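You operate a simulated robot arm through the tools that you are given. There is no shell and no other tool. Be economical: measure what you need, move in short steps, check, and stop when the job is done.

The job below is to be done with a simulated two-armed robot. You get a single attempt, and the scene is never put back.

Task
Switch the air lever on. Put the soap on the clear half of the green top of unit one. Put the clear cartridge marked "cyan" from the green top of unit one on the low shelf of the proof bench and the clear cartridge labelled "yellow" on the clear half of the green top of unit three. Take the lid off the black pot and lay it down on the green top of unit four. Switch the roller lever of unit four on. Press the bander run button two times. Put the tub that says "green" from the top of the planning bench on the shelf under the binding bench and the tub that says "orange" on the shelf of the dark cabinet by the delivery. Put the card from the top of the paper pallets by the sink on the white tile. Stack the parcel marked "post" from the top of the planning bench on top of the parcel labelled "hold". Open the glass door, take the job ticket from the top of the planning bench and put it on the post shelf of the outgoing cabinet, then shut the door. The order is free. Set down upright: clear cartridge, card. The air lever goes to its stop. The roller lever of unit four goes to its stop.

Only the result counts: the job must be done as asked and must still hold three seconds after the hand-in. Knocking over, shifting, dropping, spilling or breaking anything else fails it. A push-on lid holds only when it is set on centred and level and pressed home; a screw cap is set on level and turned clockwise until tight.

Robot
Two 7-joint arms with two-finger parallel grippers on one trunk, on a base that drives. Base frame: it is fixed to the floor where the robot stands at the start and does not move with it; the origin is under the middle of the robot, x ahead of it, y to its left, z up. Readings come in m, rad, newtons and seconds.
The left shoulder is at the start at [0.062, 0.198, 1.004], the right one opposite. With the tool pointing down near the work surface each hand reaches from about 0.1 to 0.64 m from the robot's upright axis, wherever it stands, measured 20 degrees to its own side. Places, roughly: air lever [0.4, 0, 0.8]; bander run button [11.6, -2.7, 1]; black pot [7.5, -1.5, 1]; card [8.25, 1.5, 1]; clear cartridge [2.75, -1.25, 1]; clear half of the green top of unit one [2.7, -1.5, 1]; clear half of the green top of unit three [5.9, -1.4, 1]; glass door [10.7, -4.2, 1]; job ticket [11.75, 0.25, 1]; low shelf of the proof bench [2.8, -4.3, 0.2]; parcel [11.75, 0, 0.75]; post shelf of the outgoing cabinet [10.7, -4.4, 0.5]; roller lever of unit four [7.5, -1.1, 1]; shelf of the dark cabinet by the delivery [10.1, 0.6, 0.6]; shelf under the binding bench [11.8, -1.4, 0.3]; soap [0.75, -1.25, 0.5]; tub [11.75, 0, 1]; white tile (12x12x2 cm) [8.5, 1.8, 1.1]. Payload 1.57 kg a hand.
Tool frame (each hand has its own): the origin (TCP) lies between the finger pads and is the grasp point; the fingertips stand 0.03 m ahead of it; z points along the fingers, y is the line along which they close. Largest opening 0.11 m; finger width 0.024, thickness 0.012; the body of the gripper, 0.048 by 0.112 m, starts 0.078 m behind the TCP.
Orientation is told as [roll, pitch, yaw] about the base's x, y, z axes, in that order, counted from this pose: with the fingers straight down and closing along the base's y, the tool's x points along the base's -x, its y along +y and its z along -z.

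Tools
- The arms move only by the tool jog_arm. It takes "left_rows", "right_rows" or both (then of equal length, played together; a hand with none holds still); each is a list of rows, each an object (a shift or turn left out is 0, a gripper value left out holds the last) with "xyz": the shift along the tool's x, y, z in units of 20 mm (1.0 is 20 mm), a list of three; "turn": the turn, a rotation vector about the tool's x, y, z in units of 5 degrees (1.0 is 5 degrees), a list of three. In form: [{"xyz": [dx, dy, dz], "turn": [wx, wy, wz]}, ...]. A call has 1 to 10 rows; each row shifts and turns the commanded pose from where the row before left it, along the tool's axes as they then stand. "left_gripper" and "right_gripper" are, for a hand that has rows, the closure in counts, from 0 (fully open) to 255 (shut), set as the call begins (left out, the last holds). A call with a number of a shift or a turn outside -1 to 1 is refused whole. A row lasts 0.2 s, in which the tool goes at most 0.05 m and 0.15 rad; a call with a longer step from one row to the next is refused whole, and so is a gripper value outside its range. A pose out of reach is approached as far as the arm can. The call stops where the force on the tool passes 40 N (or 10 N more than at its start, if that is more) or the arm is blocked; 0.2 s more then pass. Each finger travels about 0.072 m/s and halts on what it meets, pressing with about 33 N; the grip force reading is that of the motor and also rises with nothing between the fingers. The clock runs only during rows and for 0.2 s after the last one: add rows that do not move to give the fingers time. It gives the time, the measured TCP pose, the force on the tool (base axes), the opening and the grip force at its end, in the units of the frame above (readings bear some noise), with the torque about the TCP (base axes, N m) and any sound that the robot's microphone picked up.
- Cameras (640 x 400 px; columns grow to the right, rows downward): "scene" is now at [0.0968, 0.0173, 1.5775]; the picture's right is [0.29, -0.96, 0.00], its down [-0.82, -0.24, -0.52] and it looks along [0.50, 0.15, -0.86] (base axes); focal length 265 px, centre (320, 200). "left" rides on the left gripper at [0.07, -0.016, -0.141] in its tool frame; the picture's right is [0.23, 0.97, 0.00], its down [-0.85, 0.20, -0.48] and it looks along [-0.47, 0.11, 0.88] (tool axes); focal length 222 px, centre (320, 200). "right" rides on the right gripper at [0.07, 0.016, -0.141] in its tool frame; the picture's right is [-0.23, 0.97, 0.00], its down [-0.85, -0.20, -0.48] and it looks along [-0.47, -0.11, 0.88] (tool axes); focal length 222 px, centre (320, 200). There is no depth. A picture from a camera that has moved, and an enlarged one, comes with that camera's place and axes in the base frame and with its lens.
- snapshot(camera): a new picture of that camera. The clock stands still meanwhile.
- raise_lower(by): slides the trunk up (or, below 0, down) by that many m; the arms and the scene camera ride with it, the base frame stays. It gives what a move gives, with no picture.
- base_move(legs): drives the robot by 1 to 6 legs, each [ahead, left, turn to the left] in m, m and rad, along the robot's own axes; the way and the turn of a leg run together, so that a leg with both is an arc; at most 1.5 m and 3.142 rad a leg. The arms and the cameras ride along, it lands a little off, and it stops where it bumps. It gives what a move gives.
- head_to(pan, tilt): turns the head with the scene camera to pan (to the left, within 1.501 rad either way) and tilt (down, from -0.506 to 1.204), counted from straight ahead of the robot. It gives what a move gives.
- close_up(camera, box): a new picture of the part [left, top, right, bottom] of that camera's present view, enlarged. The clock stands still meanwhile.
- finish_job(): hands the job in; it is judged then, once.

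Work in short steps. Places have to be worked out from the pictures, the camera data and where the tool is seen: move nearer, look again, correct. Check each grasp and each placing, and mend what went wrong. You have 546 turns and 338 pictures in all, those below and enlarged ones among them. Open the grippers and draw the arms clear of the work before you hand the job in, unless the task says otherwise; then end with one line.

The tools are called after "Call:" as a command line: name --argument value ..., lists and objects as JSON in quotes. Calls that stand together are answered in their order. jog_arm: Moves the arms, as the interface text tells. Its arguments: {"type":"object","properties":{"left_rows":{"type":"array","items":{"type":"object","properties":{"xyz":{"type":"array","items":{"type":"number"}},"turn":{"type":"array","items":{"type":"number"}}}}},"left_gripper":{"type":"number"},"right_rows":{"type":"array","items":{"type":"object","properties":{"xyz":{"type":"array","items":{"type":"number"}},"turn":{"type":"array","items":{"type":"number"}}}}},"right_gripper":{"type":"number"}},"required":[]} The other tools are called the same way: raise_lower (by) slides the trunk up or down; base_move (legs) drives the base; head_to (pan, tilt) turns the head that bears the scene camera; snapshot (camera) takes a picture; close_up (camera, box) takes an enlarged picture of a part of a camera's view; finish_job () hands the job in.

At the start:

```text
time_s: 0.0
left_eef_pos: [0.5453, 0.2911, 0.9565]
left_ee_rot: [-0.001, 0.003, 0.0]
left_force: [-0.9, 0.3, -0.2]
left_wrist_torque: [0.02, 0.03, -0.01]
left_finger_gap: 0.1102
left_grip_force: 0.0
right_eef_pos: [0.3648, -0.1133, 1.0134]
right_ee_rot: [0.001, 0.003, -0.001]
right_force: [-0.7, 0.4, -0.1]
right_wrist_torque: [0.0, -0.01, -0.02]
right_finger_gap: 0.11
right_grip_force: 0.0
trunk travel left (down, up): [-0.6, 0.39]
robot x, y, heading: [-0.001, 0.0006, 0.001]
head pan, tilt: [0.29, 1.025]
```

scene: 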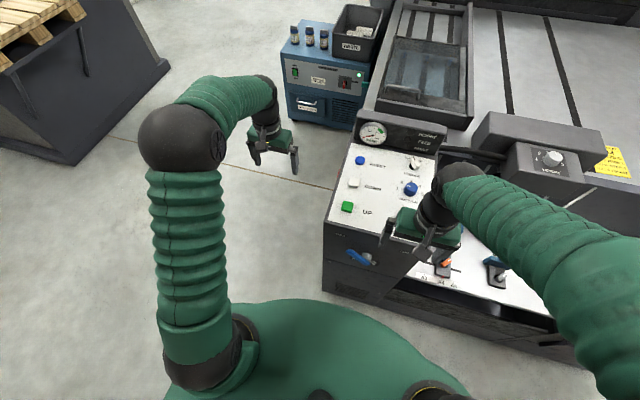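
right: 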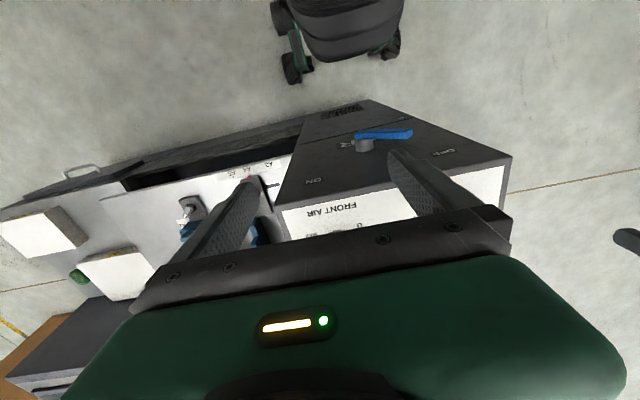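
left: 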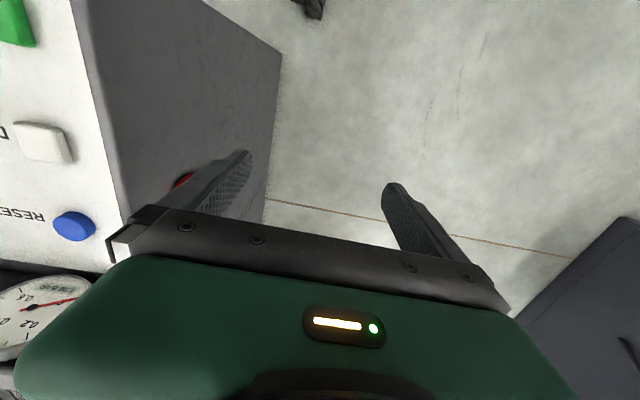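

The blue air lever sits on the front face of the feeder panel, near (360,257) in the scene view. I look at it enlarged.

Call:
close_up --camera "scene" --box '[310, 220, 430, 310]'

Call:
close_up --camera "right" --box '[270, 90, 520, 240]'

```text
4.44 times, centred on (370, 265) of scene
camera zoom: at [0.0968, 0.0173, 1.5775], right [0.29, -0.96, 0.0], down [-0.82, -0.24, -0.52], along [0.5, 0.15, -0.86], focal length 1176 px, centre (98, -89)
```

zoom: 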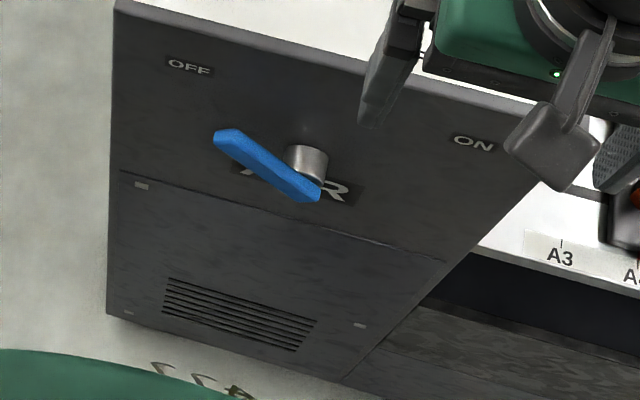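

```text
2.56 times, centred on (395, 165) of right
camera zoom: at [0.2943, -0.0961, 1.1542], right [0.23, 0.97, 0.0], down [0.86, -0.2, 0.48], along [0.47, -0.11, -0.88], focal length 569 px, centre (128, 290)
```

zoom: 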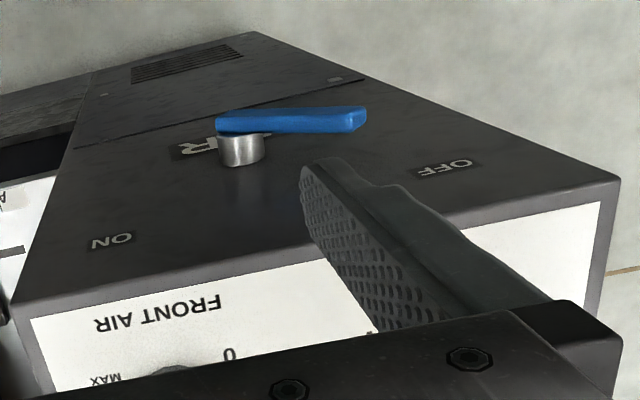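

The hub works out to about (0.42,-0.044,0.75) and the lever tip to (0.39,0.017,0.818). It points up-left to OFF and must swing clockwise over to ON. I close the right gripper, tilt it 45° forward and bring it left of and in front of the lever.

Call:
jog_arm --right_rows '[{"xyz": [1, 0.8, 0], "turn": [0, -1, 0]}, {"xyz": [1, 0.8, 0], "turn": [0, -1, 0]}, {"xyz": [1, 0.8, 0], "turn": [0, -1, 0]}, {"xyz": [1, 0.8, 0], "turn": [0, -1, 0]}, {"xyz": [1, 0.8, 0], "turn": [0, -1, 0]}, {"xyz": [1, 0.8, 0], "turn": [0, -1, 0]}, {"xyz": [1, 0.8, 0], "turn": [0, -1, 0]}, {"xyz": [1, 0.8, 0], "turn": [0, -1, 0]}, {"xyz": [1, 0.8, 0], "turn": [0, -1, 0]}]' --right_gripper 255

```text
time_s: 1.0
left_eef_pos: [0.5422, 0.2912, 0.9579]
left_ee_rot: [0.0, -0.002, -0.001]
left_force: [0.5, -0.1, -0.4]
left_wrist_torque: [0.0, 0.05, 0.02]
left_finger_gap: 0.1101
left_grip_force: 0.1
right_eef_pos: [0.3166, -0.0998, 1.0075]
right_ee_rot: [0.075, -0.308, -0.277]
right_force: [0.2, -0.2, 0.5]
right_wrist_torque: [-0.04, 0.0, -0.07]
right_finger_gap: 0.0
right_grip_force: 20.2
right hand out of reach, approached as far as the arm can: row 4, 5
trunk travel left (down, up): [-0.6, 0.39]
robot x, y, heading: [0.0021, 0.0005, -0.001]
head pan, tilt: [0.29, 1.025]
stopped in row 5 (right hand): the arm was blocked; the commanded pose is now the measured one
```

The pose was too close to the body, so I back the base up by 0.22 m to give the arm room.

Call:
base_move --legs '[[-0.22, 0, 0]]'

```text
time_s: 2.7
left_eef_pos: [0.3255, 0.29, 0.9574]
left_ee_rot: [0.001, 0.0, -0.004]
left_force: [-0.2, 0.5, 0.5]
left_wrist_torque: [0.02, 0.03, -0.01]
left_finger_gap: 0.1099
left_grip_force: 0.1
right_eef_pos: [0.0984, -0.0997, 1.0097]
right_ee_rot: [0.074, -0.305, -0.28]
right_force: [0.6, -0.1, -0.5]
right_wrist_torque: [0.01, 0.01, -0.02]
right_finger_gap: 0.0
right_grip_force: 21.1
trunk travel left (down, up): [-0.6, 0.39]
robot x, y, heading: [-0.2191, 0.0008, -0.004]
head pan, tilt: [0.29, 1.025]
```

Now I restore the orientation toward a pure −45° pitch, with the arm clear of the machine.

Call:
jog_arm --right_rows '[{"xyz": [-1, 0.3, 0], "turn": [0, -0.76, -0.44]}, {"xyz": [-1, 0.3, 0], "turn": [0, -0.76, -0.44]}, {"xyz": [-1, 0.3, 0], "turn": [0, -0.76, -0.44]}, {"xyz": [-1, 0.3, 1], "turn": [0, -0.76, -0.44]}, {"xyz": [0, 0.6, 1], "turn": [0, -0.76, -0.44]}, {"xyz": [0, 1, 1], "turn": [0, -0.76, -0.44]}, {"xyz": [0, 1, 1], "turn": [0, -0.76, -0.44]}]'

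```text
time_s: 4.3
left_eef_pos: [0.3266, 0.2913, 0.9562]
left_ee_rot: [-0.002, -0.001, -0.004]
left_force: [0.0, -0.4, -0.1]
left_wrist_torque: [0.0, 0.01, -0.02]
left_finger_gap: 0.11
left_grip_force: 0.0
right_eef_pos: [0.2263, -0.0441, 0.9754]
right_ee_rot: [-0.093, -0.771, 0.039]
right_force: [0.4, -0.6, -0.8]
right_wrist_torque: [0.02, 0.02, -0.02]
right_finger_gap: 0.0
right_grip_force: 21.5
trunk travel left (down, up): [-0.6, 0.39]
robot x, y, heading: [-0.2211, 0.0003, -0.001]
head pan, tilt: [0.29, 1.025]
```

Orientation is good. I descend to the left of the lever, still in front of the panel.

Call:
jog_arm --right_rows '[{"xyz": [0.39, 0.42, 1]}, {"xyz": [0.39, 0.42, 1]}, {"xyz": [0.39, 0.42, 1]}, {"xyz": [0.39, 0.42, 1]}, {"xyz": [0.39, 0.42, 1]}, {"xyz": [0.39, 0.42, 1]}, {"xyz": [0.39, 0.42, 1]}, {"xyz": [0.39, 0.42, 1]}, {"xyz": [0.39, 0.42, 1]}, {"xyz": [0.39, 0.42, 1]}]'

Call:
head_to --pan 0 --tilt 0.9

Call:
snapshot --camera "right"

Call:
snapshot --camera "scene"

```text
time_s: 6.5
left_eef_pos: [0.325, 0.2914, 0.9589]
left_ee_rot: [-0.001, -0.003, -0.003]
left_force: [0.4, 0.1, 0.1]
left_wrist_torque: [-0.02, 0.01, -0.01]
left_finger_gap: 0.1101
left_grip_force: 0.0
right_eef_pos: [0.3102, 0.0235, 0.7725]
right_ee_rot: [-0.094, -0.771, 0.039]
right_force: [-0.1, 0.0, 0.7]
right_wrist_torque: [-0.03, -0.02, -0.02]
right_finger_gap: 0.0001
right_grip_force: 20.8
trunk travel left (down, up): [-0.6, 0.39]
robot x, y, heading: [-0.2216, -0.0016, -0.006]
head pan, tilt: [0.29, 1.025]
```

```text
time_s: 7.3
left_eef_pos: [0.3242, 0.2896, 0.9591]
left_ee_rot: [-0.001, -0.003, -0.006]
left_force: [0.1, 1.3, 0.4]
left_wrist_torque: [0.0, 0.03, -0.02]
left_finger_gap: 0.1098
left_grip_force: 0.1
right_eef_pos: [0.3086, 0.0226, 0.7723]
right_ee_rot: [-0.093, -0.773, 0.037]
right_force: [-0.2, -0.1, 0.3]
right_wrist_torque: [0.01, 0.0, -0.01]
right_finger_gap: 0.0
right_grip_force: 21.2
trunk travel left (down, up): [-0.6, 0.39]
robot x, y, heading: [-0.2191, -0.0011, -0.004]
head pan, tilt: [0.0, 0.901]
```

```text
332 pictures are left
camera right: at [0.1613, 0.0471, 0.8238], right [0.19, 0.98, 0.09], down [0.27, -0.14, 0.95], along [0.94, -0.16, -0.29], focal length 222 px, centre (320, 200)
```

right: 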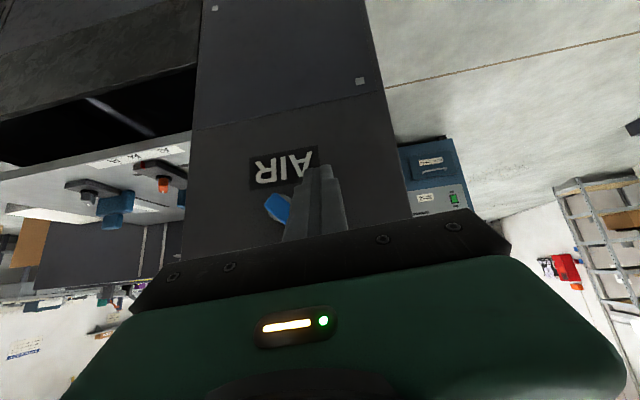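

```text
331 pictures are left
camera scene: at [-0.1116, -0.0012, 1.5863], right [0.0, -1.0, 0.0], down [-0.79, 0.0, -0.62], along [0.62, 0.0, -0.79], focal length 265 px, centre (320, 200)
```

scene: 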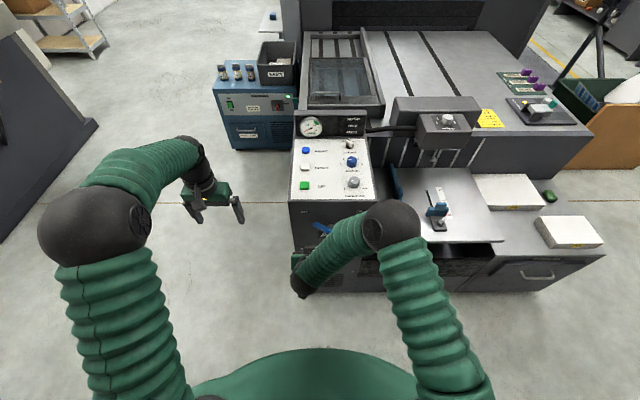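

The fingers are on the left (+y) side of the lever. I shift a touch left and then go forward so they overlap the lever in depth.

Call:
jog_arm --right_rows '[{"xyz": [0, 0.5, 0]}, {"xyz": [-0.67, 0, 0.67]}, {"xyz": [-0.67, 0, 0.67]}, {"xyz": [-0.67, 0, 0.67]}, {"xyz": [-0.67, 0, 0.67]}]'

Call:
snapshot --camera "right"

```text
time_s: 8.5
left_eef_pos: [0.3248, 0.2906, 0.9587]
left_ee_rot: [0.0, -0.002, -0.004]
left_force: [0.3, 0.0, 0.7]
left_wrist_torque: [-0.01, 0.04, -0.05]
left_finger_gap: 0.11
left_grip_force: 0.2
right_eef_pos: [0.386, 0.0311, 0.772]
right_ee_rot: [-0.096, -0.772, 0.036]
right_force: [0.3, 0.3, -0.2]
right_wrist_torque: [0.02, -0.02, 0.0]
right_finger_gap: 0.0
right_grip_force: 21.3
trunk travel left (down, up): [-0.6, 0.39]
robot x, y, heading: [-0.2142, -0.0, -0.003]
head pan, tilt: [0.0, 0.901]
```

```text
330 pictures are left
camera right: at [0.2383, 0.0558, 0.8223], right [0.19, 0.98, 0.09], down [0.27, -0.14, 0.95], along [0.94, -0.16, -0.29], focal length 222 px, centre (320, 200)
```

right: 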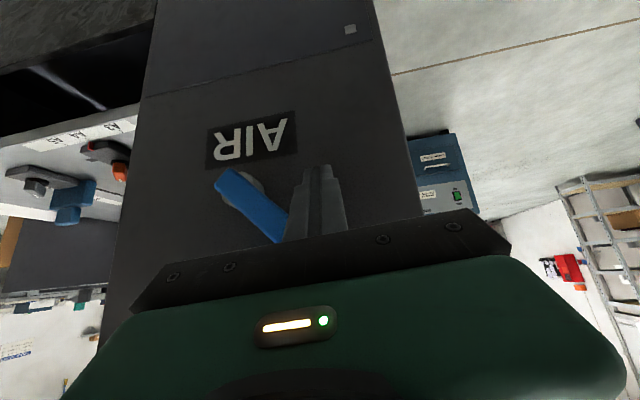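

The fingers lie left of the lever and at its depth. I sweep them along an arc over the hub to the right, pushing the lever to ON until it stops.

Call:
jog_arm --right_rows '[{"xyz": [-0.35, -0.7, -0.35]}, {"xyz": [-0.7, -0.55, -0.7]}, {"xyz": [-0.45, -0.88, -0.45]}, {"xyz": [-0.2, -1, -0.2]}, {"xyz": [0.1, -1, 0.1]}, {"xyz": [0.35, -1, 0.35]}, {"xyz": [0.45, -0.8, 0.45]}]'

Call:
snapshot --camera "right"

```text
time_s: 10.0
left_eef_pos: [0.3218, 0.2925, 0.9591]
left_ee_rot: [-0.004, -0.006, -0.001]
left_force: [-0.1, 0.4, -0.4]
left_wrist_torque: [-0.03, 0.04, 0.01]
left_finger_gap: 0.1098
left_grip_force: 0.0
right_eef_pos: [0.3814, -0.056, 0.82]
right_ee_rot: [-0.076, -0.784, 0.052]
right_force: [-6.1, 6.5, 9.0]
right_wrist_torque: [0.03, 0.07, 0.0]
right_finger_gap: 0.0004
right_grip_force: 21.3
trunk travel left (down, up): [-0.6, 0.39]
robot x, y, heading: [-0.2202, 0.0034, -0.001]
head pan, tilt: [0.0, 0.901]
stopped in row 7 (right hand): the force on the tool passed its limit at 48 N (the readings are from after the stop); the commanded pose is now the measured one
```

```text
329 pictures are left
camera right: at [0.2316, -0.0357, 0.8683], right [0.16, 0.98, 0.11], down [0.27, -0.15, 0.95], along [0.95, -0.13, -0.28], focal length 222 px, centre (320, 200)
```

right: 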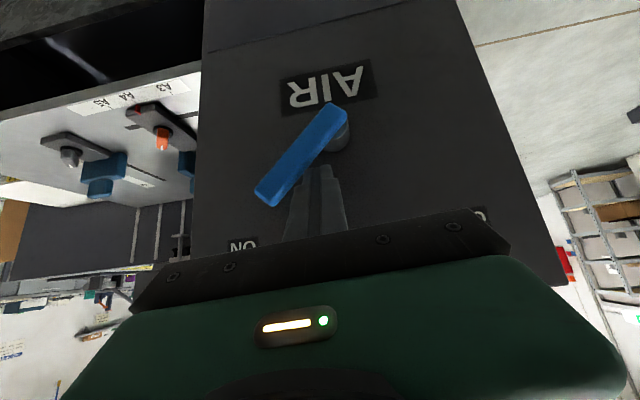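

The lever now points 45° toward ON. One more push square to the lever will confirm that it is at its stop.

Call:
jog_arm --right_rows '[{"xyz": [0.35, -0.7, 0.35]}, {"xyz": [0.35, -0.7, 0.35]}]'

Call:
snapshot --camera "right"

```text
time_s: 10.4
left_eef_pos: [0.3203, 0.2904, 0.962]
left_ee_rot: [-0.002, -0.007, -0.003]
left_force: [0.7, 0.4, 0.9]
left_wrist_torque: [0.01, 0.01, 0.05]
left_finger_gap: 0.1101
left_grip_force: 0.1
right_eef_pos: [0.3811, -0.0554, 0.8184]
right_ee_rot: [-0.059, -0.797, 0.061]
right_force: [-8.7, 5.7, 14.2]
right_wrist_torque: [0.03, 0.01, 0.01]
right_finger_gap: 0.0
right_grip_force: 21.2
trunk travel left (down, up): [-0.6, 0.39]
robot x, y, heading: [-0.2216, 0.0041, 0.002]
head pan, tilt: [0.0, 0.901]
stopped in row 1 (right hand): the force on the tool passed its limit at 49 N (the readings are from after the stop); the commanded pose is now the measured one
```

```text
328 pictures are left
camera right: at [0.2305, -0.0402, 0.8667], right [0.14, 0.98, 0.12], down [0.26, -0.16, 0.95], along [0.96, -0.1, -0.28], focal length 222 px, centre (320, 200)
```

right: 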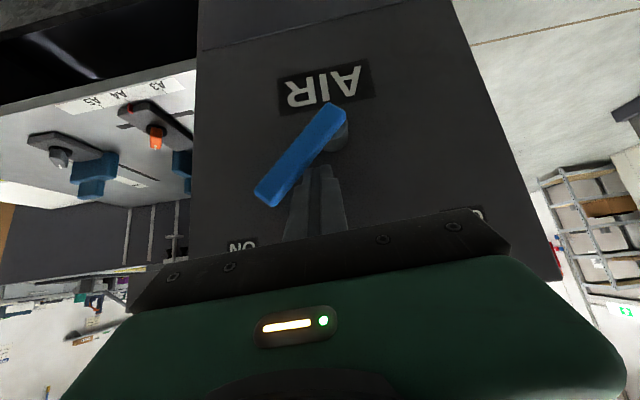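

The lever does not move further, so it is at its stop. I draw the hand back.

Call:
jog_arm --right_rows '[{"xyz": [-0.2, 0.5, -0.5]}, {"xyz": [0, 0, -1]}, {"xyz": [0, 0, -1]}, {"xyz": [0, 0, -1]}, {"xyz": [0, 0, -1]}, {"xyz": [0, -0.5, -1]}, {"xyz": [0, -1, -1]}, {"xyz": [0, -1, -1]}, {"xyz": [-1, -1, -1]}, {"xyz": [-1, -1, -1]}]' --right_gripper 0

Call:
head_to --pan -1.0 --tilt 0.6

Call:
snapshot --camera "scene"

```text
time_s: 12.6
left_eef_pos: [0.3202, 0.2904, 0.9607]
left_ee_rot: [0.0, -0.007, -0.002]
left_force: [0.1, 0.2, -0.2]
left_wrist_torque: [-0.02, -0.02, 0.02]
left_finger_gap: 0.1104
left_grip_force: 0.1
right_eef_pos: [0.2776, -0.1361, 0.9849]
right_ee_rot: [-0.061, -0.793, 0.057]
right_force: [0.1, 0.2, -0.8]
right_wrist_torque: [0.01, -0.02, -0.04]
right_finger_gap: 0.1101
right_grip_force: 0.1
trunk travel left (down, up): [-0.6, 0.39]
robot x, y, heading: [-0.2187, 0.0021, -0.002]
head pan, tilt: [0.0, 0.901]
```

```text
time_s: 13.8
left_eef_pos: [0.3222, 0.289, 0.9602]
left_ee_rot: [0.0, -0.005, -0.002]
left_force: [-0.4, 0.6, 0.6]
left_wrist_torque: [0.01, -0.01, -0.04]
left_finger_gap: 0.1098
left_grip_force: 0.1
right_eef_pos: [0.2786, -0.1356, 0.9842]
right_ee_rot: [-0.061, -0.792, 0.055]
right_force: [-0.3, -0.4, 0.1]
right_wrist_torque: [0.02, -0.03, 0.0]
right_finger_gap: 0.11
right_grip_force: 0.1
trunk travel left (down, up): [-0.6, 0.39]
robot x, y, heading: [-0.2173, 0.0031, -0.002]
head pan, tilt: [-1.0, 0.6]
```

```text
327 pictures are left
camera scene: at [-0.1393, -0.0763, 1.6112], right [-0.84, -0.54, 0.0], down [-0.31, 0.48, -0.82], along [0.44, -0.69, -0.57], focal length 265 px, centre (320, 200)
```

scene: 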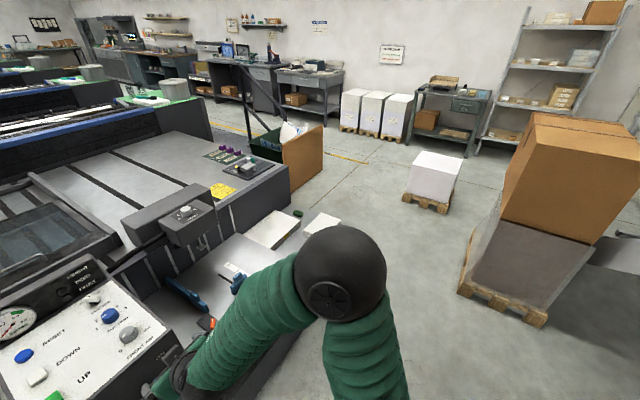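

The lever is done. The green soap seems to lie at the right end of the low ledge, at about (0.77,-1.2,0.5). I sidestep right along the machine front and look.

Call:
base_move --legs '[[-0.05, -1.1, 0]]'

Call:
head_to --pan -0.1 --tilt 0.8

Call:
snapshot --camera "scene"

```text
time_s: 19.5
left_eef_pos: [0.2754, -0.8056, 0.9597]
left_ee_rot: [-0.002, -0.005, 0.009]
left_force: [0.0, 0.6, 0.5]
left_wrist_torque: [-0.03, 0.02, -0.02]
left_finger_gap: 0.1098
left_grip_force: 0.0
right_eef_pos: [0.2373, -1.2293, 0.9845]
right_ee_rot: [-0.064, -0.793, 0.07]
right_force: [0.0, -0.1, -0.1]
right_wrist_torque: [-0.02, -0.02, -0.01]
right_finger_gap: 0.1102
right_grip_force: 0.0
trunk travel left (down, up): [-0.6, 0.39]
robot x, y, heading: [-0.2612, -1.0978, 0.009]
head pan, tilt: [-1.0, 0.6]
```

```text
time_s: 20.7
left_eef_pos: [0.2752, -0.8064, 0.9603]
left_ee_rot: [0.001, -0.005, 0.009]
left_force: [0.0, -0.1, 0.4]
left_wrist_torque: [0.0, 0.0, 0.05]
left_finger_gap: 0.11
left_grip_force: 0.0
right_eef_pos: [0.2359, -1.2321, 0.984]
right_ee_rot: [-0.06, -0.792, 0.067]
right_force: [-0.2, -0.4, 0.6]
right_wrist_torque: [0.03, 0.0, -0.02]
right_finger_gap: 0.11
right_grip_force: 0.0
trunk travel left (down, up): [-0.6, 0.39]
robot x, y, heading: [-0.2636, -1.1016, 0.008]
head pan, tilt: [-0.099, 0.799]
```

```text
326 pictures are left
camera scene: at [-0.1502, -1.1108, 1.5943], right [-0.09, -1.0, 0.0], down [-0.72, 0.06, -0.7], along [0.69, -0.06, -0.72], focal length 265 px, centre (320, 200)
```

scene: 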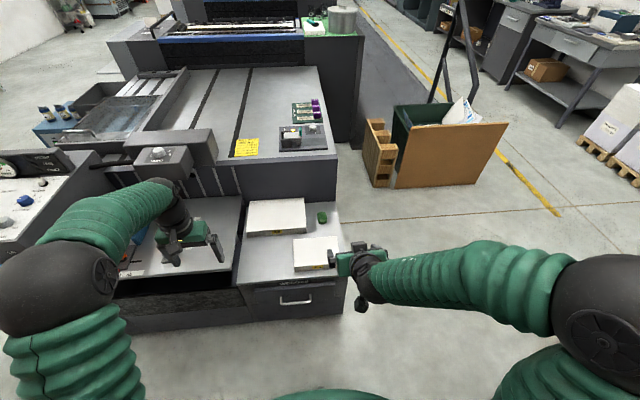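

Soap is at about (0.77,-1.20) on the ledge, whose right edge is at y≈-1.28. I approach from the right side of the machine and face +y.

Call:
base_move --legs '[[0, -0.72, 0], [1.03, 0, 0], [0, 0, 1.571]]'

Call:
head_to --pan 0 --tilt 0.9

Call:
snapshot --camera "scene"

```text
time_s: 23.0
left_eef_pos: [0.3134, -1.1381, 0.9613]
left_ee_rot: [0.0, -0.009, -0.13]
left_force: [0.6, 0.7, 0.3]
left_wrist_torque: [-0.08, -0.01, -0.01]
left_finger_gap: 0.1101
left_grip_force: 0.1
right_eef_pos: [0.215, -1.5515, 0.9863]
right_ee_rot: [-0.06, -0.796, -0.076]
right_force: [0.1, 1.3, -0.2]
right_wrist_torque: [-0.02, 0.0, -0.04]
right_finger_gap: 0.1101
right_grip_force: 0.1
trunk travel left (down, up): [-0.6, 0.39]
robot x, y, heading: [-0.2579, -1.3588, -0.135]
head pan, tilt: [-0.099, 0.799]
stopped in leg 1: the robot was blocked; the commanded pose is now the measured one
```

```text
time_s: 23.7
left_eef_pos: [0.3113, -1.1428, 0.9658]
left_ee_rot: [0.009, -0.011, -0.133]
left_force: [-0.1, -0.5, 0.4]
left_wrist_torque: [-0.03, -0.02, 0.01]
left_finger_gap: 0.11
left_grip_force: 0.1
right_eef_pos: [0.2134, -1.5571, 0.9863]
right_ee_rot: [-0.051, -0.797, -0.081]
right_force: [-0.1, 0.1, -0.3]
right_wrist_torque: [-0.01, 0.02, -0.04]
right_finger_gap: 0.1101
right_grip_force: 0.0
trunk travel left (down, up): [-0.6, 0.39]
robot x, y, heading: [-0.2596, -1.3494, -0.134]
head pan, tilt: [0.0, 0.901]
```

```text
325 pictures are left
camera scene: at [-0.1502, -1.3663, 1.5864], right [-0.13, -0.99, 0.0], down [-0.78, 0.1, -0.62], along [0.61, -0.09, -0.78], focal length 265 px, centre (320, 200)
```

scene: 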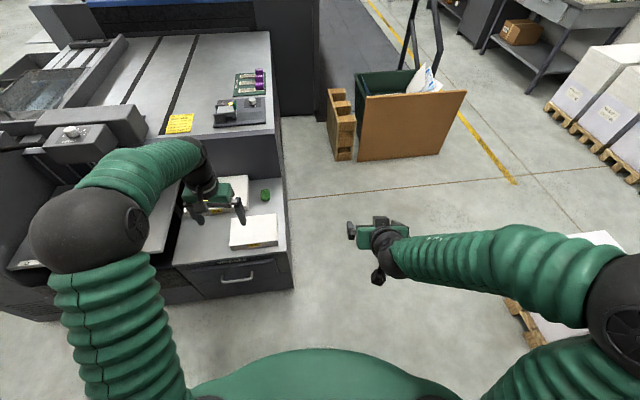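

Something on the right blocked the base, so I look that way.

Call:
head_to --pan -1.3 --tilt 0.9

Call:
snapshot --camera "scene"

```text
time_s: 25.1
left_eef_pos: [0.3106, -1.1475, 0.9659]
left_ee_rot: [0.011, -0.011, -0.132]
left_force: [-0.7, 0.4, 0.0]
left_wrist_torque: [-0.02, -0.02, 0.0]
left_finger_gap: 0.11
left_grip_force: 0.1
right_eef_pos: [0.2116, -1.5606, 0.9863]
right_ee_rot: [-0.05, -0.796, -0.084]
right_force: [0.2, 0.1, 0.0]
right_wrist_torque: [0.02, 0.02, -0.01]
right_finger_gap: 0.1098
right_grip_force: 0.1
trunk travel left (down, up): [-0.6, 0.39]
robot x, y, heading: [-0.2552, -1.3537, -0.129]
head pan, tilt: [-1.3, 0.901]
```

```text
324 pictures are left
camera scene: at [-0.2151, -1.4361, 1.5865], right [-0.99, -0.14, 0.0], down [-0.11, 0.78, -0.62], along [0.08, -0.62, -0.78], focal length 265 px, centre (320, 200)
```

scene: 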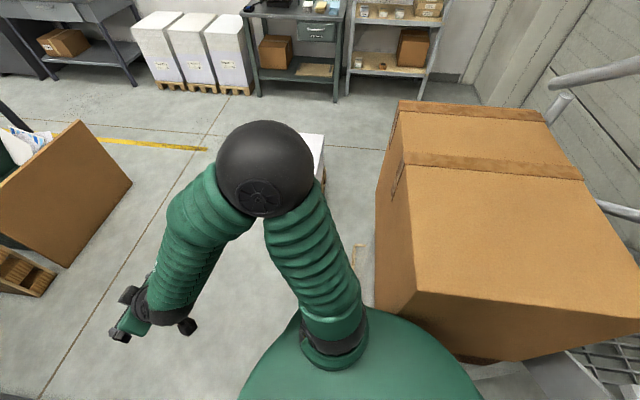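

The robot's rear right touches the large box on a pallet. I move away from it diagonally and pass between the box and the ledge.

Call:
base_move --legs '[[0.1, 0.08, 0], [0.17, 0.0, 0.13], [0.04, -0.4, 0], [0.72, -0.15, 0]]'

Call:
snapshot --camera "scene"

```text
time_s: 33.1
left_eef_pos: [1.304, -1.5565, 0.9657]
left_ee_rot: [0.008, -0.011, 0.012]
left_force: [0.2, -0.9, 0.0]
left_wrist_torque: [-0.01, 0.0, 0.01]
left_finger_gap: 0.1102
left_grip_force: 0.2
right_eef_pos: [1.2672, -1.9816, 0.9873]
right_ee_rot: [-0.048, -0.799, 0.062]
right_force: [-0.7, 0.4, 0.8]
right_wrist_torque: [0.01, 0.02, 0.02]
right_finger_gap: 0.1098
right_grip_force: 0.1
trunk travel left (down, up): [-0.6, 0.39]
robot x, y, heading: [0.7747, -1.8468, 0.011]
head pan, tilt: [-1.3, 0.901]
```

```text
323 pictures are left
camera scene: at [0.8258, -1.9193, 1.5866], right [-0.96, -0.28, 0.0], down [-0.22, 0.75, -0.62], along [0.17, -0.6, -0.78], focal length 265 px, centre (320, 200)
```

scene: 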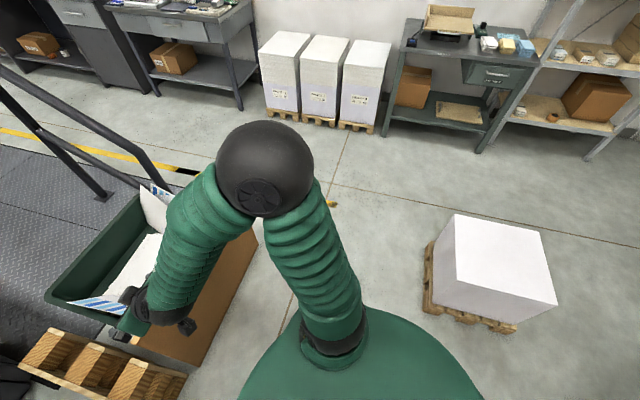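

Clear now. I turn left to face the ledge and look down at the soap.

Call:
base_move --legs '[[0, 0, 1.56]]'

Call:
head_to --pan 0 --tilt 0.9

Call:
snapshot --camera "scene"

```text
time_s: 37.4
left_eef_pos: [0.4765, -1.3187, 0.9659]
left_ee_rot: [0.012, -0.011, 1.601]
left_force: [-0.6, 0.1, -0.5]
left_wrist_torque: [0.01, 0.01, 0.01]
left_finger_gap: 0.1102
left_grip_force: 0.1
right_eef_pos: [0.9004, -1.3495, 0.9865]
right_ee_rot: [-0.046, -0.797, 1.647]
right_force: [-0.2, 1.2, -0.4]
right_wrist_torque: [0.01, 0.0, 0.03]
right_finger_gap: 0.11
right_grip_force: 0.2
trunk travel left (down, up): [-0.6, 0.39]
robot x, y, heading: [0.7741, -1.8464, 1.599]
head pan, tilt: [-1.3, 0.901]
```

```text
time_s: 38.9
left_eef_pos: [0.4764, -1.3193, 0.9673]
left_ee_rot: [0.012, -0.013, 1.602]
left_force: [-0.9, 0.1, -0.5]
left_wrist_torque: [-0.03, 0.0, 0.0]
left_finger_gap: 0.1097
left_grip_force: 0.1
right_eef_pos: [0.9007, -1.3508, 0.9873]
right_ee_rot: [-0.049, -0.801, 1.648]
right_force: [-0.3, 0.5, -0.2]
right_wrist_torque: [-0.01, 0.01, -0.01]
right_finger_gap: 0.11
right_grip_force: 0.0
trunk travel left (down, up): [-0.6, 0.39]
robot x, y, heading: [0.7737, -1.8489, 1.595]
head pan, tilt: [0.0, 0.901]
```

```text
322 pictures are left
camera scene: at [0.7684, -1.7394, 1.5864], right [1.0, 0.03, 0.0], down [0.02, -0.78, -0.62], along [-0.02, 0.62, -0.79], focal length 265 px, centre (320, 200)
```

scene: 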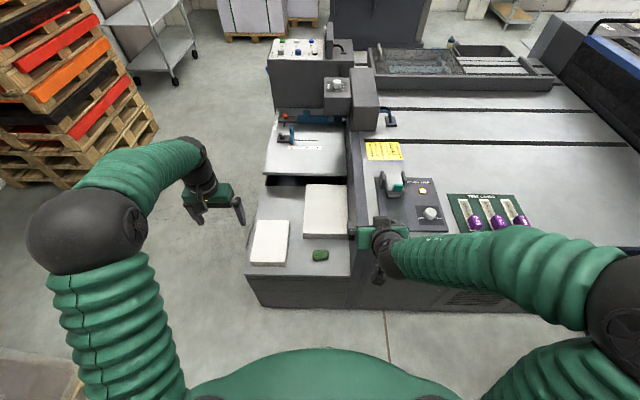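

Soap is at about (0.745,-1.2,0.51). I'll use the left hand, which already points down, and first draw the right hand back and outward so the trunk can come down.

Call:
jog_arm --right_rows '[{"xyz": [0.9, -1, -0.9]}, {"xyz": [0.9, -1, -0.9]}, {"xyz": [0.9, -1, -0.9]}, {"xyz": [0.9, -1, -0.9]}, {"xyz": [0.9, -1, -0.9]}, {"xyz": [0.9, -1, -0.9]}]'

Call:
base_move --legs '[[0.06, -0.12, -0.02]]'

```text
time_s: 40.3
left_eef_pos: [0.4785, -1.3219, 0.9676]
left_ee_rot: [0.013, -0.015, 1.601]
left_force: [-0.1, -0.7, 0.5]
left_wrist_torque: [-0.02, 0.04, -0.01]
left_finger_gap: 0.1098
left_grip_force: 0.0
right_eef_pos: [1.0209, -1.3818, 1.0261]
right_ee_rot: [-0.046, -0.798, 1.648]
right_force: [-0.9, -0.2, 0.2]
right_wrist_torque: [-0.02, -0.01, -0.01]
right_finger_gap: 0.11
right_grip_force: 0.0
right hand out of reach, approached as far as the arm can: row 1, 2, 3, 4, 5, 6
trunk travel left (down, up): [-0.6, 0.39]
robot x, y, heading: [0.7726, -1.8433, 1.602]
head pan, tilt: [0.0, 0.901]
```

```text
time_s: 41.6
left_eef_pos: [0.5927, -1.2528, 0.9641]
left_ee_rot: [0.0, -0.012, 1.583]
left_force: [-0.5, -0.4, 0.3]
left_wrist_torque: [0.01, -0.06, 0.03]
left_finger_gap: 0.1099
left_grip_force: 0.1
right_eef_pos: [1.1363, -1.3267, 1.0294]
right_ee_rot: [-0.063, -0.798, 1.639]
right_force: [0.1, -0.7, 0.1]
right_wrist_torque: [0.03, -0.02, -0.05]
right_finger_gap: 0.11
right_grip_force: 0.1
trunk travel left (down, up): [-0.6, 0.39]
robot x, y, heading: [0.8913, -1.783, 1.578]
head pan, tilt: [0.0, 0.901]
```

I turn the right hand back to point straight down and then draw it in, so it can ride compactly.

Call:
jog_arm --right_rows '[{"xyz": [0, 0, -0.5], "turn": [0, 1, 0]}, {"xyz": [0, 0, -0.5], "turn": [0, 1, 0]}, {"xyz": [0, 0, -0.5], "turn": [0, 1, 0]}, {"xyz": [0, 0, 0], "turn": [0, 1, 0]}, {"xyz": [0, 0, 0], "turn": [0, 1, 0]}, {"xyz": [0.5, 0, 0], "turn": [-0.3, 1, 0.2]}, {"xyz": [1, 0, 0], "turn": [-0.3, 1, 0.2]}, {"xyz": [1, 0, 0], "turn": [0, 1, 0.2]}, {"xyz": [1, 0, 0], "turn": [0, 1, 0.2]}, {"xyz": [1, 0, 0]}]'

Call:
jog_arm --right_rows '[{"xyz": [1, 0, 0]}, {"xyz": [1, 0, 0]}, {"xyz": [1, 0, 0]}, {"xyz": [1, 0, 0]}]'

```text
time_s: 43.8
left_eef_pos: [0.6023, -1.2537, 0.9686]
left_ee_rot: [0.011, -0.015, 1.58]
left_force: [0.2, -0.1, -0.5]
left_wrist_torque: [0.02, 0.01, 0.01]
left_finger_gap: 0.1103
left_grip_force: 0.0
right_eef_pos: [1.1504, -1.4098, 1.0014]
right_ee_rot: [0.028, -0.233, 1.532]
right_force: [-1.0, -0.8, -0.2]
right_wrist_torque: [0.04, 0.0, 0.03]
right_finger_gap: 0.11
right_grip_force: 0.2
right hand out of reach, approached as far as the arm can: row 1, 2, 3
trunk travel left (down, up): [-0.6, 0.39]
robot x, y, heading: [0.8922, -1.7815, 1.581]
head pan, tilt: [0.0, 0.901]
```

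```text
time_s: 44.8
left_eef_pos: [0.608, -1.2536, 0.9675]
left_ee_rot: [0.013, -0.013, 1.58]
left_force: [0.0, 0.2, -0.7]
left_wrist_torque: [0.02, 0.02, 0.0]
left_finger_gap: 0.1099
left_grip_force: 0.1
right_eef_pos: [1.1576, -1.4672, 0.994]
right_ee_rot: [0.031, -0.235, 1.534]
right_force: [-0.4, 0.5, -0.5]
right_wrist_torque: [-0.01, 0.01, -0.01]
right_finger_gap: 0.11
right_grip_force: 0.1
right hand out of reach, approached as far as the arm can: row 3, 4
trunk travel left (down, up): [-0.6, 0.39]
robot x, y, heading: [0.8922, -1.7844, 1.578]
head pan, tilt: [0.0, 0.901]
```

The right hand is compact now. I move the left hand over the soap and square up the right hand, then look.

Call:
jog_arm --left_rows '[{"xyz": [-0.4, -1, 0]}, {"xyz": [-0.4, -1, 0]}, {"xyz": [-0.4, -1, 0]}, {"xyz": [-0.4, -1, 0]}, {"xyz": [-0.4, -1, 0]}, {"xyz": [-0.4, -1, 0]}, {"xyz": [-0.3, -0.85, 0]}]' --right_rows '[{"turn": [0, 0.5, 0.1]}, {"turn": [0, 0.5, 0.1]}, {"turn": [0, 0.5, 0.1]}, {"turn": [0, 0.5, 0.1]}, {"turn": [0, 0.4, 0]}, {}, {}]'

Call:
snapshot --camera "left"

```text
time_s: 46.4
left_eef_pos: [0.7439, -1.1983, 0.9667]
left_ee_rot: [0.015, -0.012, 1.58]
left_force: [0.0, -0.3, -0.2]
left_wrist_torque: [0.01, 0.02, -0.04]
left_finger_gap: 0.11
left_grip_force: 0.1
right_eef_pos: [1.1581, -1.4679, 0.994]
right_ee_rot: [0.036, -0.023, 1.506]
right_force: [-0.3, 0.0, -0.8]
right_wrist_torque: [0.0, -0.01, 0.0]
right_finger_gap: 0.11
right_grip_force: 0.1
trunk travel left (down, up): [-0.6, 0.39]
robot x, y, heading: [0.8885, -1.7835, 1.579]
head pan, tilt: [0.0, 0.901]
```

```text
321 pictures are left
camera left: at [0.7646, -1.2682, 1.1054], right [-0.97, -0.24, 0.01], down [-0.2, 0.85, 0.49], along [-0.13, 0.48, -0.87], focal length 222 px, centre (320, 200)
```

left: 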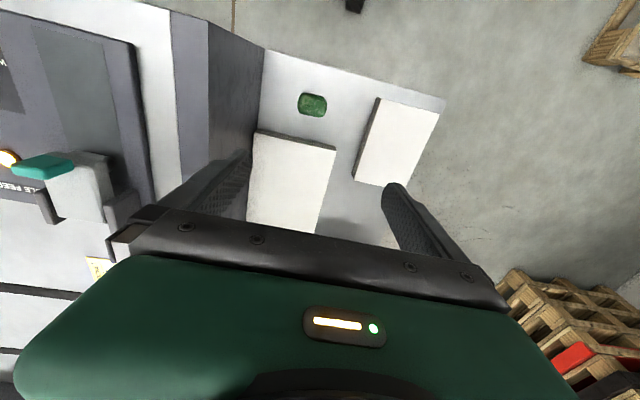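

The soap works out to about (0.755,-1.201), and there is room for the fingers on both sides. I shift 1 cm and lower the trunk 0.38 m.

Call:
jog_arm --left_rows '[{"xyz": [0, -0.55, 0]}]'

Call:
raise_lower --by -0.37

Call:
snapshot --camera "left"

Call:
snapshot --camera "scene"

```text
time_s: 46.8
left_eef_pos: [0.7557, -1.1984, 0.9668]
left_ee_rot: [0.016, -0.013, 1.583]
left_force: [-0.5, -0.3, -0.4]
left_wrist_torque: [0.0, 0.01, 0.0]
left_finger_gap: 0.11
left_grip_force: 0.1
right_eef_pos: [1.1596, -1.469, 0.9938]
right_ee_rot: [0.036, -0.022, 1.503]
right_force: [-0.3, -0.3, -0.8]
right_wrist_torque: [-0.05, 0.01, -0.03]
right_finger_gap: 0.11
right_grip_force: 0.0
trunk travel left (down, up): [-0.6, 0.39]
robot x, y, heading: [0.8871, -1.7837, 1.579]
head pan, tilt: [0.0, 0.901]
```

```text
time_s: 50.4
left_eef_pos: [0.7545, -1.1988, 0.5965]
left_ee_rot: [0.014, -0.015, 1.581]
left_force: [0.2, 0.1, 0.1]
left_wrist_torque: [-0.02, -0.01, -0.01]
left_finger_gap: 0.1103
left_grip_force: 0.0
right_eef_pos: [1.1574, -1.4688, 0.6248]
right_ee_rot: [0.035, -0.023, 1.505]
right_force: [-0.1, -0.2, 0.1]
right_wrist_torque: [-0.02, -0.02, 0.0]
right_finger_gap: 0.1102
right_grip_force: 0.1
trunk travel left (down, up): [-0.23, 0.76]
robot x, y, heading: [0.8925, -1.7828, 1.578]
head pan, tilt: [0.0, 0.901]
```

```text
320 pictures are left
camera left: at [0.7752, -1.2696, 0.7355], right [-0.97, -0.24, 0.01], down [-0.2, 0.85, 0.49], along [-0.13, 0.48, -0.87], focal length 222 px, centre (320, 200)
```

left: 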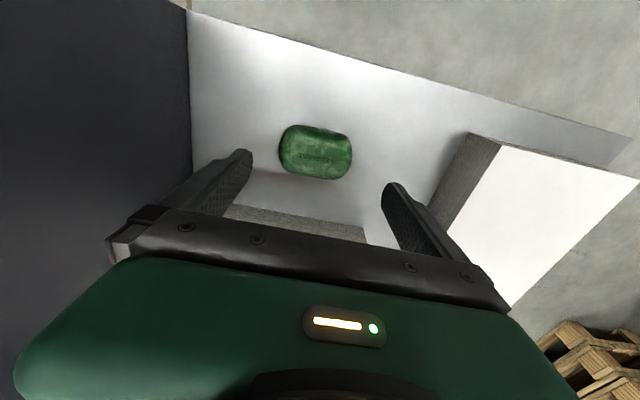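

```text
319 pictures are left
camera scene: at [0.8889, -1.6781, 1.2164], right [1.0, 0.01, 0.0], down [0.01, -0.78, -0.62], along [-0.01, 0.62, -0.78], focal length 265 px, centre (320, 200)
```

scene: 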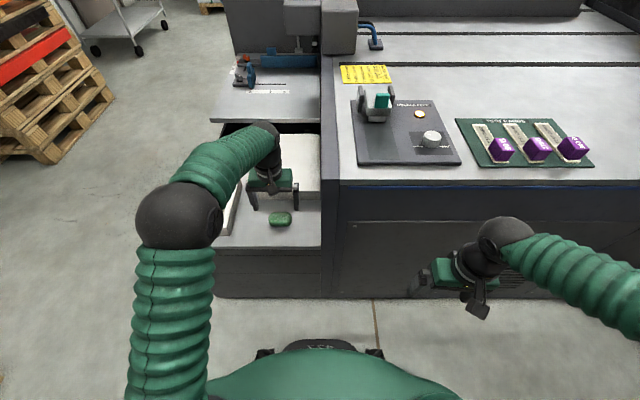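

Soap centre comes out near (0.758,-1.203,0.52). I lower the hand to TCP z≈0.543 and look before gripping.

Call:
jog_arm --left_rows '[{"xyz": [0.1, -0.1, 0.9]}, {"xyz": [0.1, 0, 0.9]}, {"xyz": [0, 0, 0.8]}]'

Call:
snapshot --camera "left"

```text
time_s: 51.1
left_eef_pos: [0.7556, -1.2035, 0.5444]
left_ee_rot: [0.014, -0.015, 1.58]
left_force: [0.0, 0.1, 0.0]
left_wrist_torque: [0.02, 0.02, 0.04]
left_finger_gap: 0.1099
left_grip_force: 0.0
right_eef_pos: [1.1578, -1.4684, 0.6248]
right_ee_rot: [0.036, -0.023, 1.505]
right_force: [1.0, -1.5, 0.5]
right_wrist_torque: [-0.01, 0.04, -0.01]
right_finger_gap: 0.1099
right_grip_force: 0.1
trunk travel left (down, up): [-0.23, 0.76]
robot x, y, heading: [0.8905, -1.782, 1.58]
head pan, tilt: [0.0, 0.901]
```

```text
318 pictures are left
camera left: at [0.7756, -1.2743, 0.6826], right [-0.97, -0.24, 0.01], down [-0.2, 0.85, 0.49], along [-0.13, 0.48, -0.87], focal length 222 px, centre (320, 200)
```

left: 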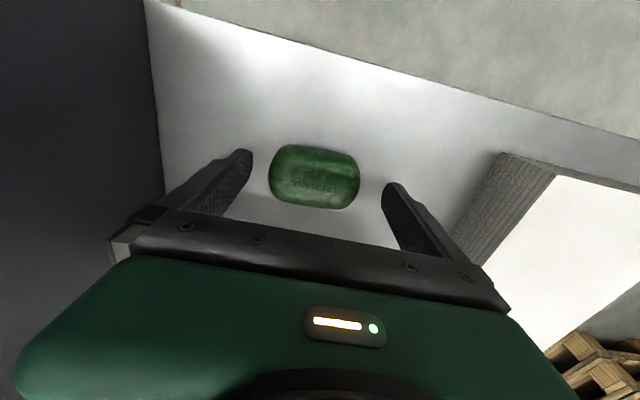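

The soap sits centred between the fingers. I go down 10 mm more and close.

Call:
jog_arm --left_rows '[{"xyz": [0, -0.2, 0.5]}]'

Call:
jog_arm --left_rows '[{}, {}, {}, {}]' --left_gripper 255

Call:
jog_arm --left_rows '[{"xyz": [0, 0, -1]}, {"xyz": [0, 0, -1]}, {"xyz": [0, 0, -1]}]'

Call:
snapshot --camera "left"

```text
time_s: 51.5
left_eef_pos: [0.7598, -1.203, 0.5322]
left_ee_rot: [0.017, -0.014, 1.579]
left_force: [0.5, 0.2, 0.0]
left_wrist_torque: [0.02, 0.03, -0.01]
left_finger_gap: 0.1099
left_grip_force: 0.0
right_eef_pos: [1.1569, -1.4693, 0.625]
right_ee_rot: [0.034, -0.022, 1.506]
right_force: [0.9, -0.4, 0.4]
right_wrist_torque: [-0.01, -0.03, 0.0]
right_finger_gap: 0.1099
right_grip_force: 0.2
trunk travel left (down, up): [-0.23, 0.76]
robot x, y, heading: [0.8936, -1.7821, 1.582]
head pan, tilt: [0.0, 0.901]
```

```text
time_s: 52.5
left_eef_pos: [0.7602, -1.2026, 0.5317]
left_ee_rot: [0.016, -0.012, 1.579]
left_force: [-0.1, 0.4, -0.6]
left_wrist_torque: [-0.01, 0.0, -0.02]
left_finger_gap: 0.0732
left_grip_force: 33.2
right_eef_pos: [1.1571, -1.4694, 0.6239]
right_ee_rot: [0.034, -0.022, 1.503]
right_force: [0.7, 0.0, -0.1]
right_wrist_torque: [0.01, 0.03, -0.01]
right_finger_gap: 0.1101
right_grip_force: 0.1
trunk travel left (down, up): [-0.23, 0.76]
robot x, y, heading: [0.8903, -1.7806, 1.58]
head pan, tilt: [0.0, 0.901]
```

```text
time_s: 53.4
left_eef_pos: [0.7619, -1.2023, 0.5946]
left_ee_rot: [0.016, -0.014, 1.581]
left_force: [-0.3, 0.1, -1.0]
left_wrist_torque: [0.01, 0.01, 0.01]
left_finger_gap: 0.0731
left_grip_force: 32.7
right_eef_pos: [1.1571, -1.4693, 0.6238]
right_ee_rot: [0.035, -0.022, 1.507]
right_force: [-0.5, -0.2, 0.5]
right_wrist_torque: [0.03, 0.0, 0.02]
right_finger_gap: 0.11
right_grip_force: 0.0
trunk travel left (down, up): [-0.23, 0.76]
robot x, y, heading: [0.8873, -1.7847, 1.576]
head pan, tilt: [0.0, 0.901]
```

```text
317 pictures are left
camera left: at [0.7814, -1.2734, 0.7337], right [-0.97, -0.24, 0.01], down [-0.2, 0.85, 0.49], along [-0.13, 0.48, -0.87], focal length 222 px, centre (320, 200)
```

left: 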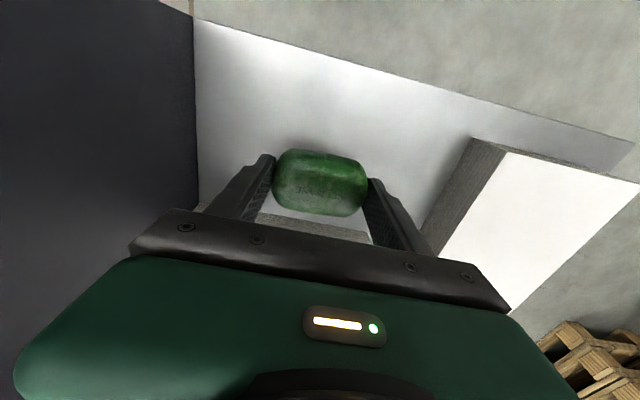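

The soap is held with a 73 mm gap. I raise the trunk and look toward +x for the way to unit one.

Call:
raise_lower --by 0.52

Call:
head_to --pan -1.4 --tilt 0.5

Call:
snapshot --camera "scene"

```text
refused: 0.52 is not a number from -0.4 to 0.4
```

```text
time_s: 54.9
left_eef_pos: [0.7609, -1.2021, 0.5939]
left_ee_rot: [0.015, -0.012, 1.581]
left_force: [-0.2, -0.6, -0.7]
left_wrist_torque: [-0.03, -0.02, -0.01]
left_finger_gap: 0.0732
left_grip_force: 33.0
right_eef_pos: [1.1576, -1.4694, 0.6248]
right_ee_rot: [0.034, -0.024, 1.505]
right_force: [0.7, -0.4, 0.7]
right_wrist_torque: [-0.02, -0.03, 0.05]
right_finger_gap: 0.1101
right_grip_force: 0.1
trunk travel left (down, up): [-0.23, 0.76]
robot x, y, heading: [0.89, -1.7821, 1.577]
head pan, tilt: [-1.4, 0.499]
```

```text
316 pictures are left
camera scene: at [0.9791, -1.7371, 1.2503], right [0.18, -0.98, 0.0], down [-0.47, -0.09, -0.88], along [0.86, 0.16, -0.48], focal length 265 px, centre (320, 200)
```

scene: 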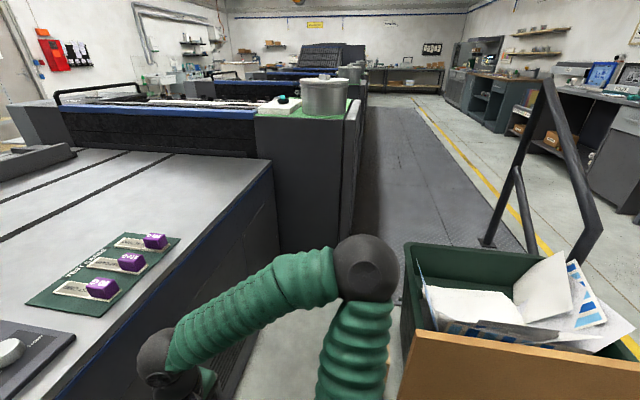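

A diamond-plate walkway runs along the units. I raise the trunk for a better view of it.

Call:
raise_lower --by 0.4

Call:
raise_lower --by 0.15

Call:
head_to --pan -1.5 --tilt 0.7

Call:
snapshot --camera "scene"

```text
time_s: 58.7
left_eef_pos: [0.7616, -1.2019, 0.9937]
left_ee_rot: [0.017, -0.011, 1.581]
left_force: [-0.2, -0.2, -0.4]
left_wrist_torque: [0.03, 0.02, 0.0]
left_finger_gap: 0.0733
left_grip_force: 32.9
right_eef_pos: [1.1591, -1.4685, 1.0248]
right_ee_rot: [0.037, -0.024, 1.505]
right_force: [0.0, 0.1, -0.2]
right_wrist_torque: [0.0, -0.04, -0.02]
right_finger_gap: 0.1101
right_grip_force: 0.0
trunk travel left (down, up): [-0.63, 0.36]
robot x, y, heading: [0.8903, -1.7835, 1.585]
head pan, tilt: [-1.4, 0.499]
```

```text
time_s: 60.5
left_eef_pos: [0.7626, -1.2026, 1.1436]
left_ee_rot: [0.014, -0.012, 1.58]
left_force: [-0.1, 0.5, -0.7]
left_wrist_torque: [-0.03, 0.03, -0.03]
left_finger_gap: 0.0731
left_grip_force: 32.9
right_eef_pos: [1.1587, -1.4675, 1.1756]
right_ee_rot: [0.034, -0.022, 1.504]
right_force: [-0.1, -0.5, 0.2]
right_wrist_torque: [0.0, -0.02, 0.03]
right_finger_gap: 0.1099
right_grip_force: 0.1
trunk travel left (down, up): [-0.78, 0.21]
robot x, y, heading: [0.891, -1.7823, 1.583]
head pan, tilt: [-1.4, 0.499]
```

```text
time_s: 61.2
left_eef_pos: [0.7608, -1.2009, 1.1446]
left_ee_rot: [0.016, -0.013, 1.578]
left_force: [-0.5, -0.5, -0.8]
left_wrist_torque: [0.03, 0.0, -0.01]
left_finger_gap: 0.0735
left_grip_force: 32.7
right_eef_pos: [1.1586, -1.4684, 1.1742]
right_ee_rot: [0.035, -0.023, 1.505]
right_force: [0.3, 0.7, 0.4]
right_wrist_torque: [0.0, -0.01, 0.0]
right_finger_gap: 0.1101
right_grip_force: 0.0
trunk travel left (down, up): [-0.78, 0.21]
robot x, y, heading: [0.89, -1.7867, 1.577]
head pan, tilt: [-1.499, 0.7]
```

```text
315 pictures are left
camera scene: at [0.9748, -1.7454, 1.7827], right [0.08, -1.0, 0.0], down [-0.64, -0.05, -0.76], along [0.76, 0.06, -0.64], focal length 265 px, centre (320, 200)
```

scene: 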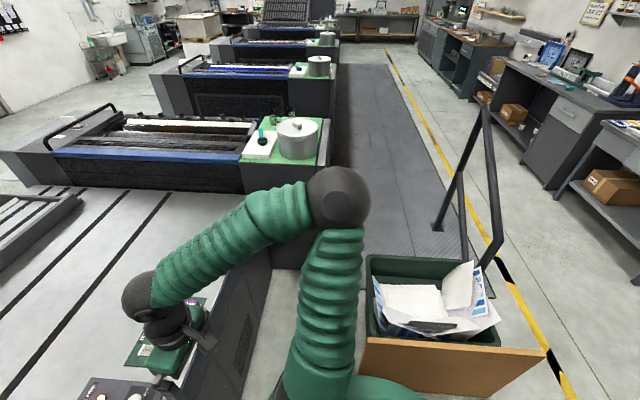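

I zoom in on unit one's green top.

Call:
close_up --camera "scene" --box '[220, 90, 350, 180]'

Call:
close_up --camera "scene" --box '[330, 60, 560, 320]'

```text
4.44 times, centred on (285, 135) of scene
camera zoom: at [0.9748, -1.7454, 1.7827], right [0.08, -1.0, 0.0], down [-0.64, -0.05, -0.76], along [0.76, 0.06, -0.64], focal length 1176 px, centre (476, 489)
```

zoom: 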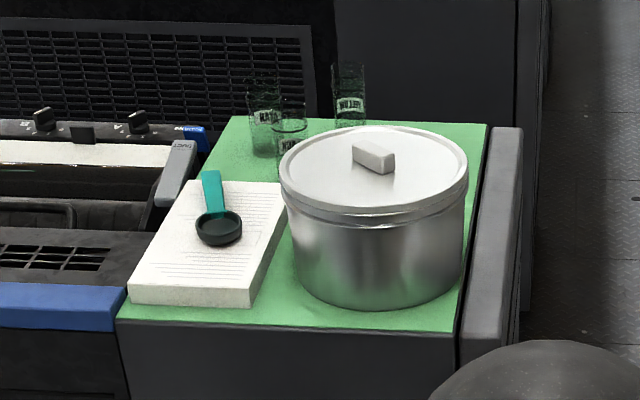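

```text
1.54 times, centred on (445, 190) of scene
camera zoom: at [0.9748, -1.7454, 1.7827], right [0.08, -1.0, 0.0], down [-0.64, -0.05, -0.76], along [0.76, 0.06, -0.64], focal length 407 px, centre (128, 215)
```

zoom: 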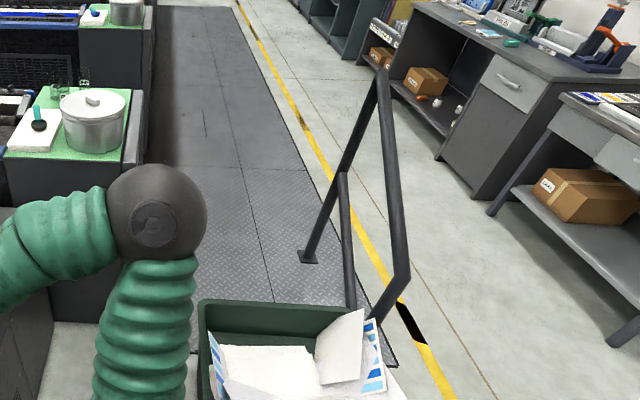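

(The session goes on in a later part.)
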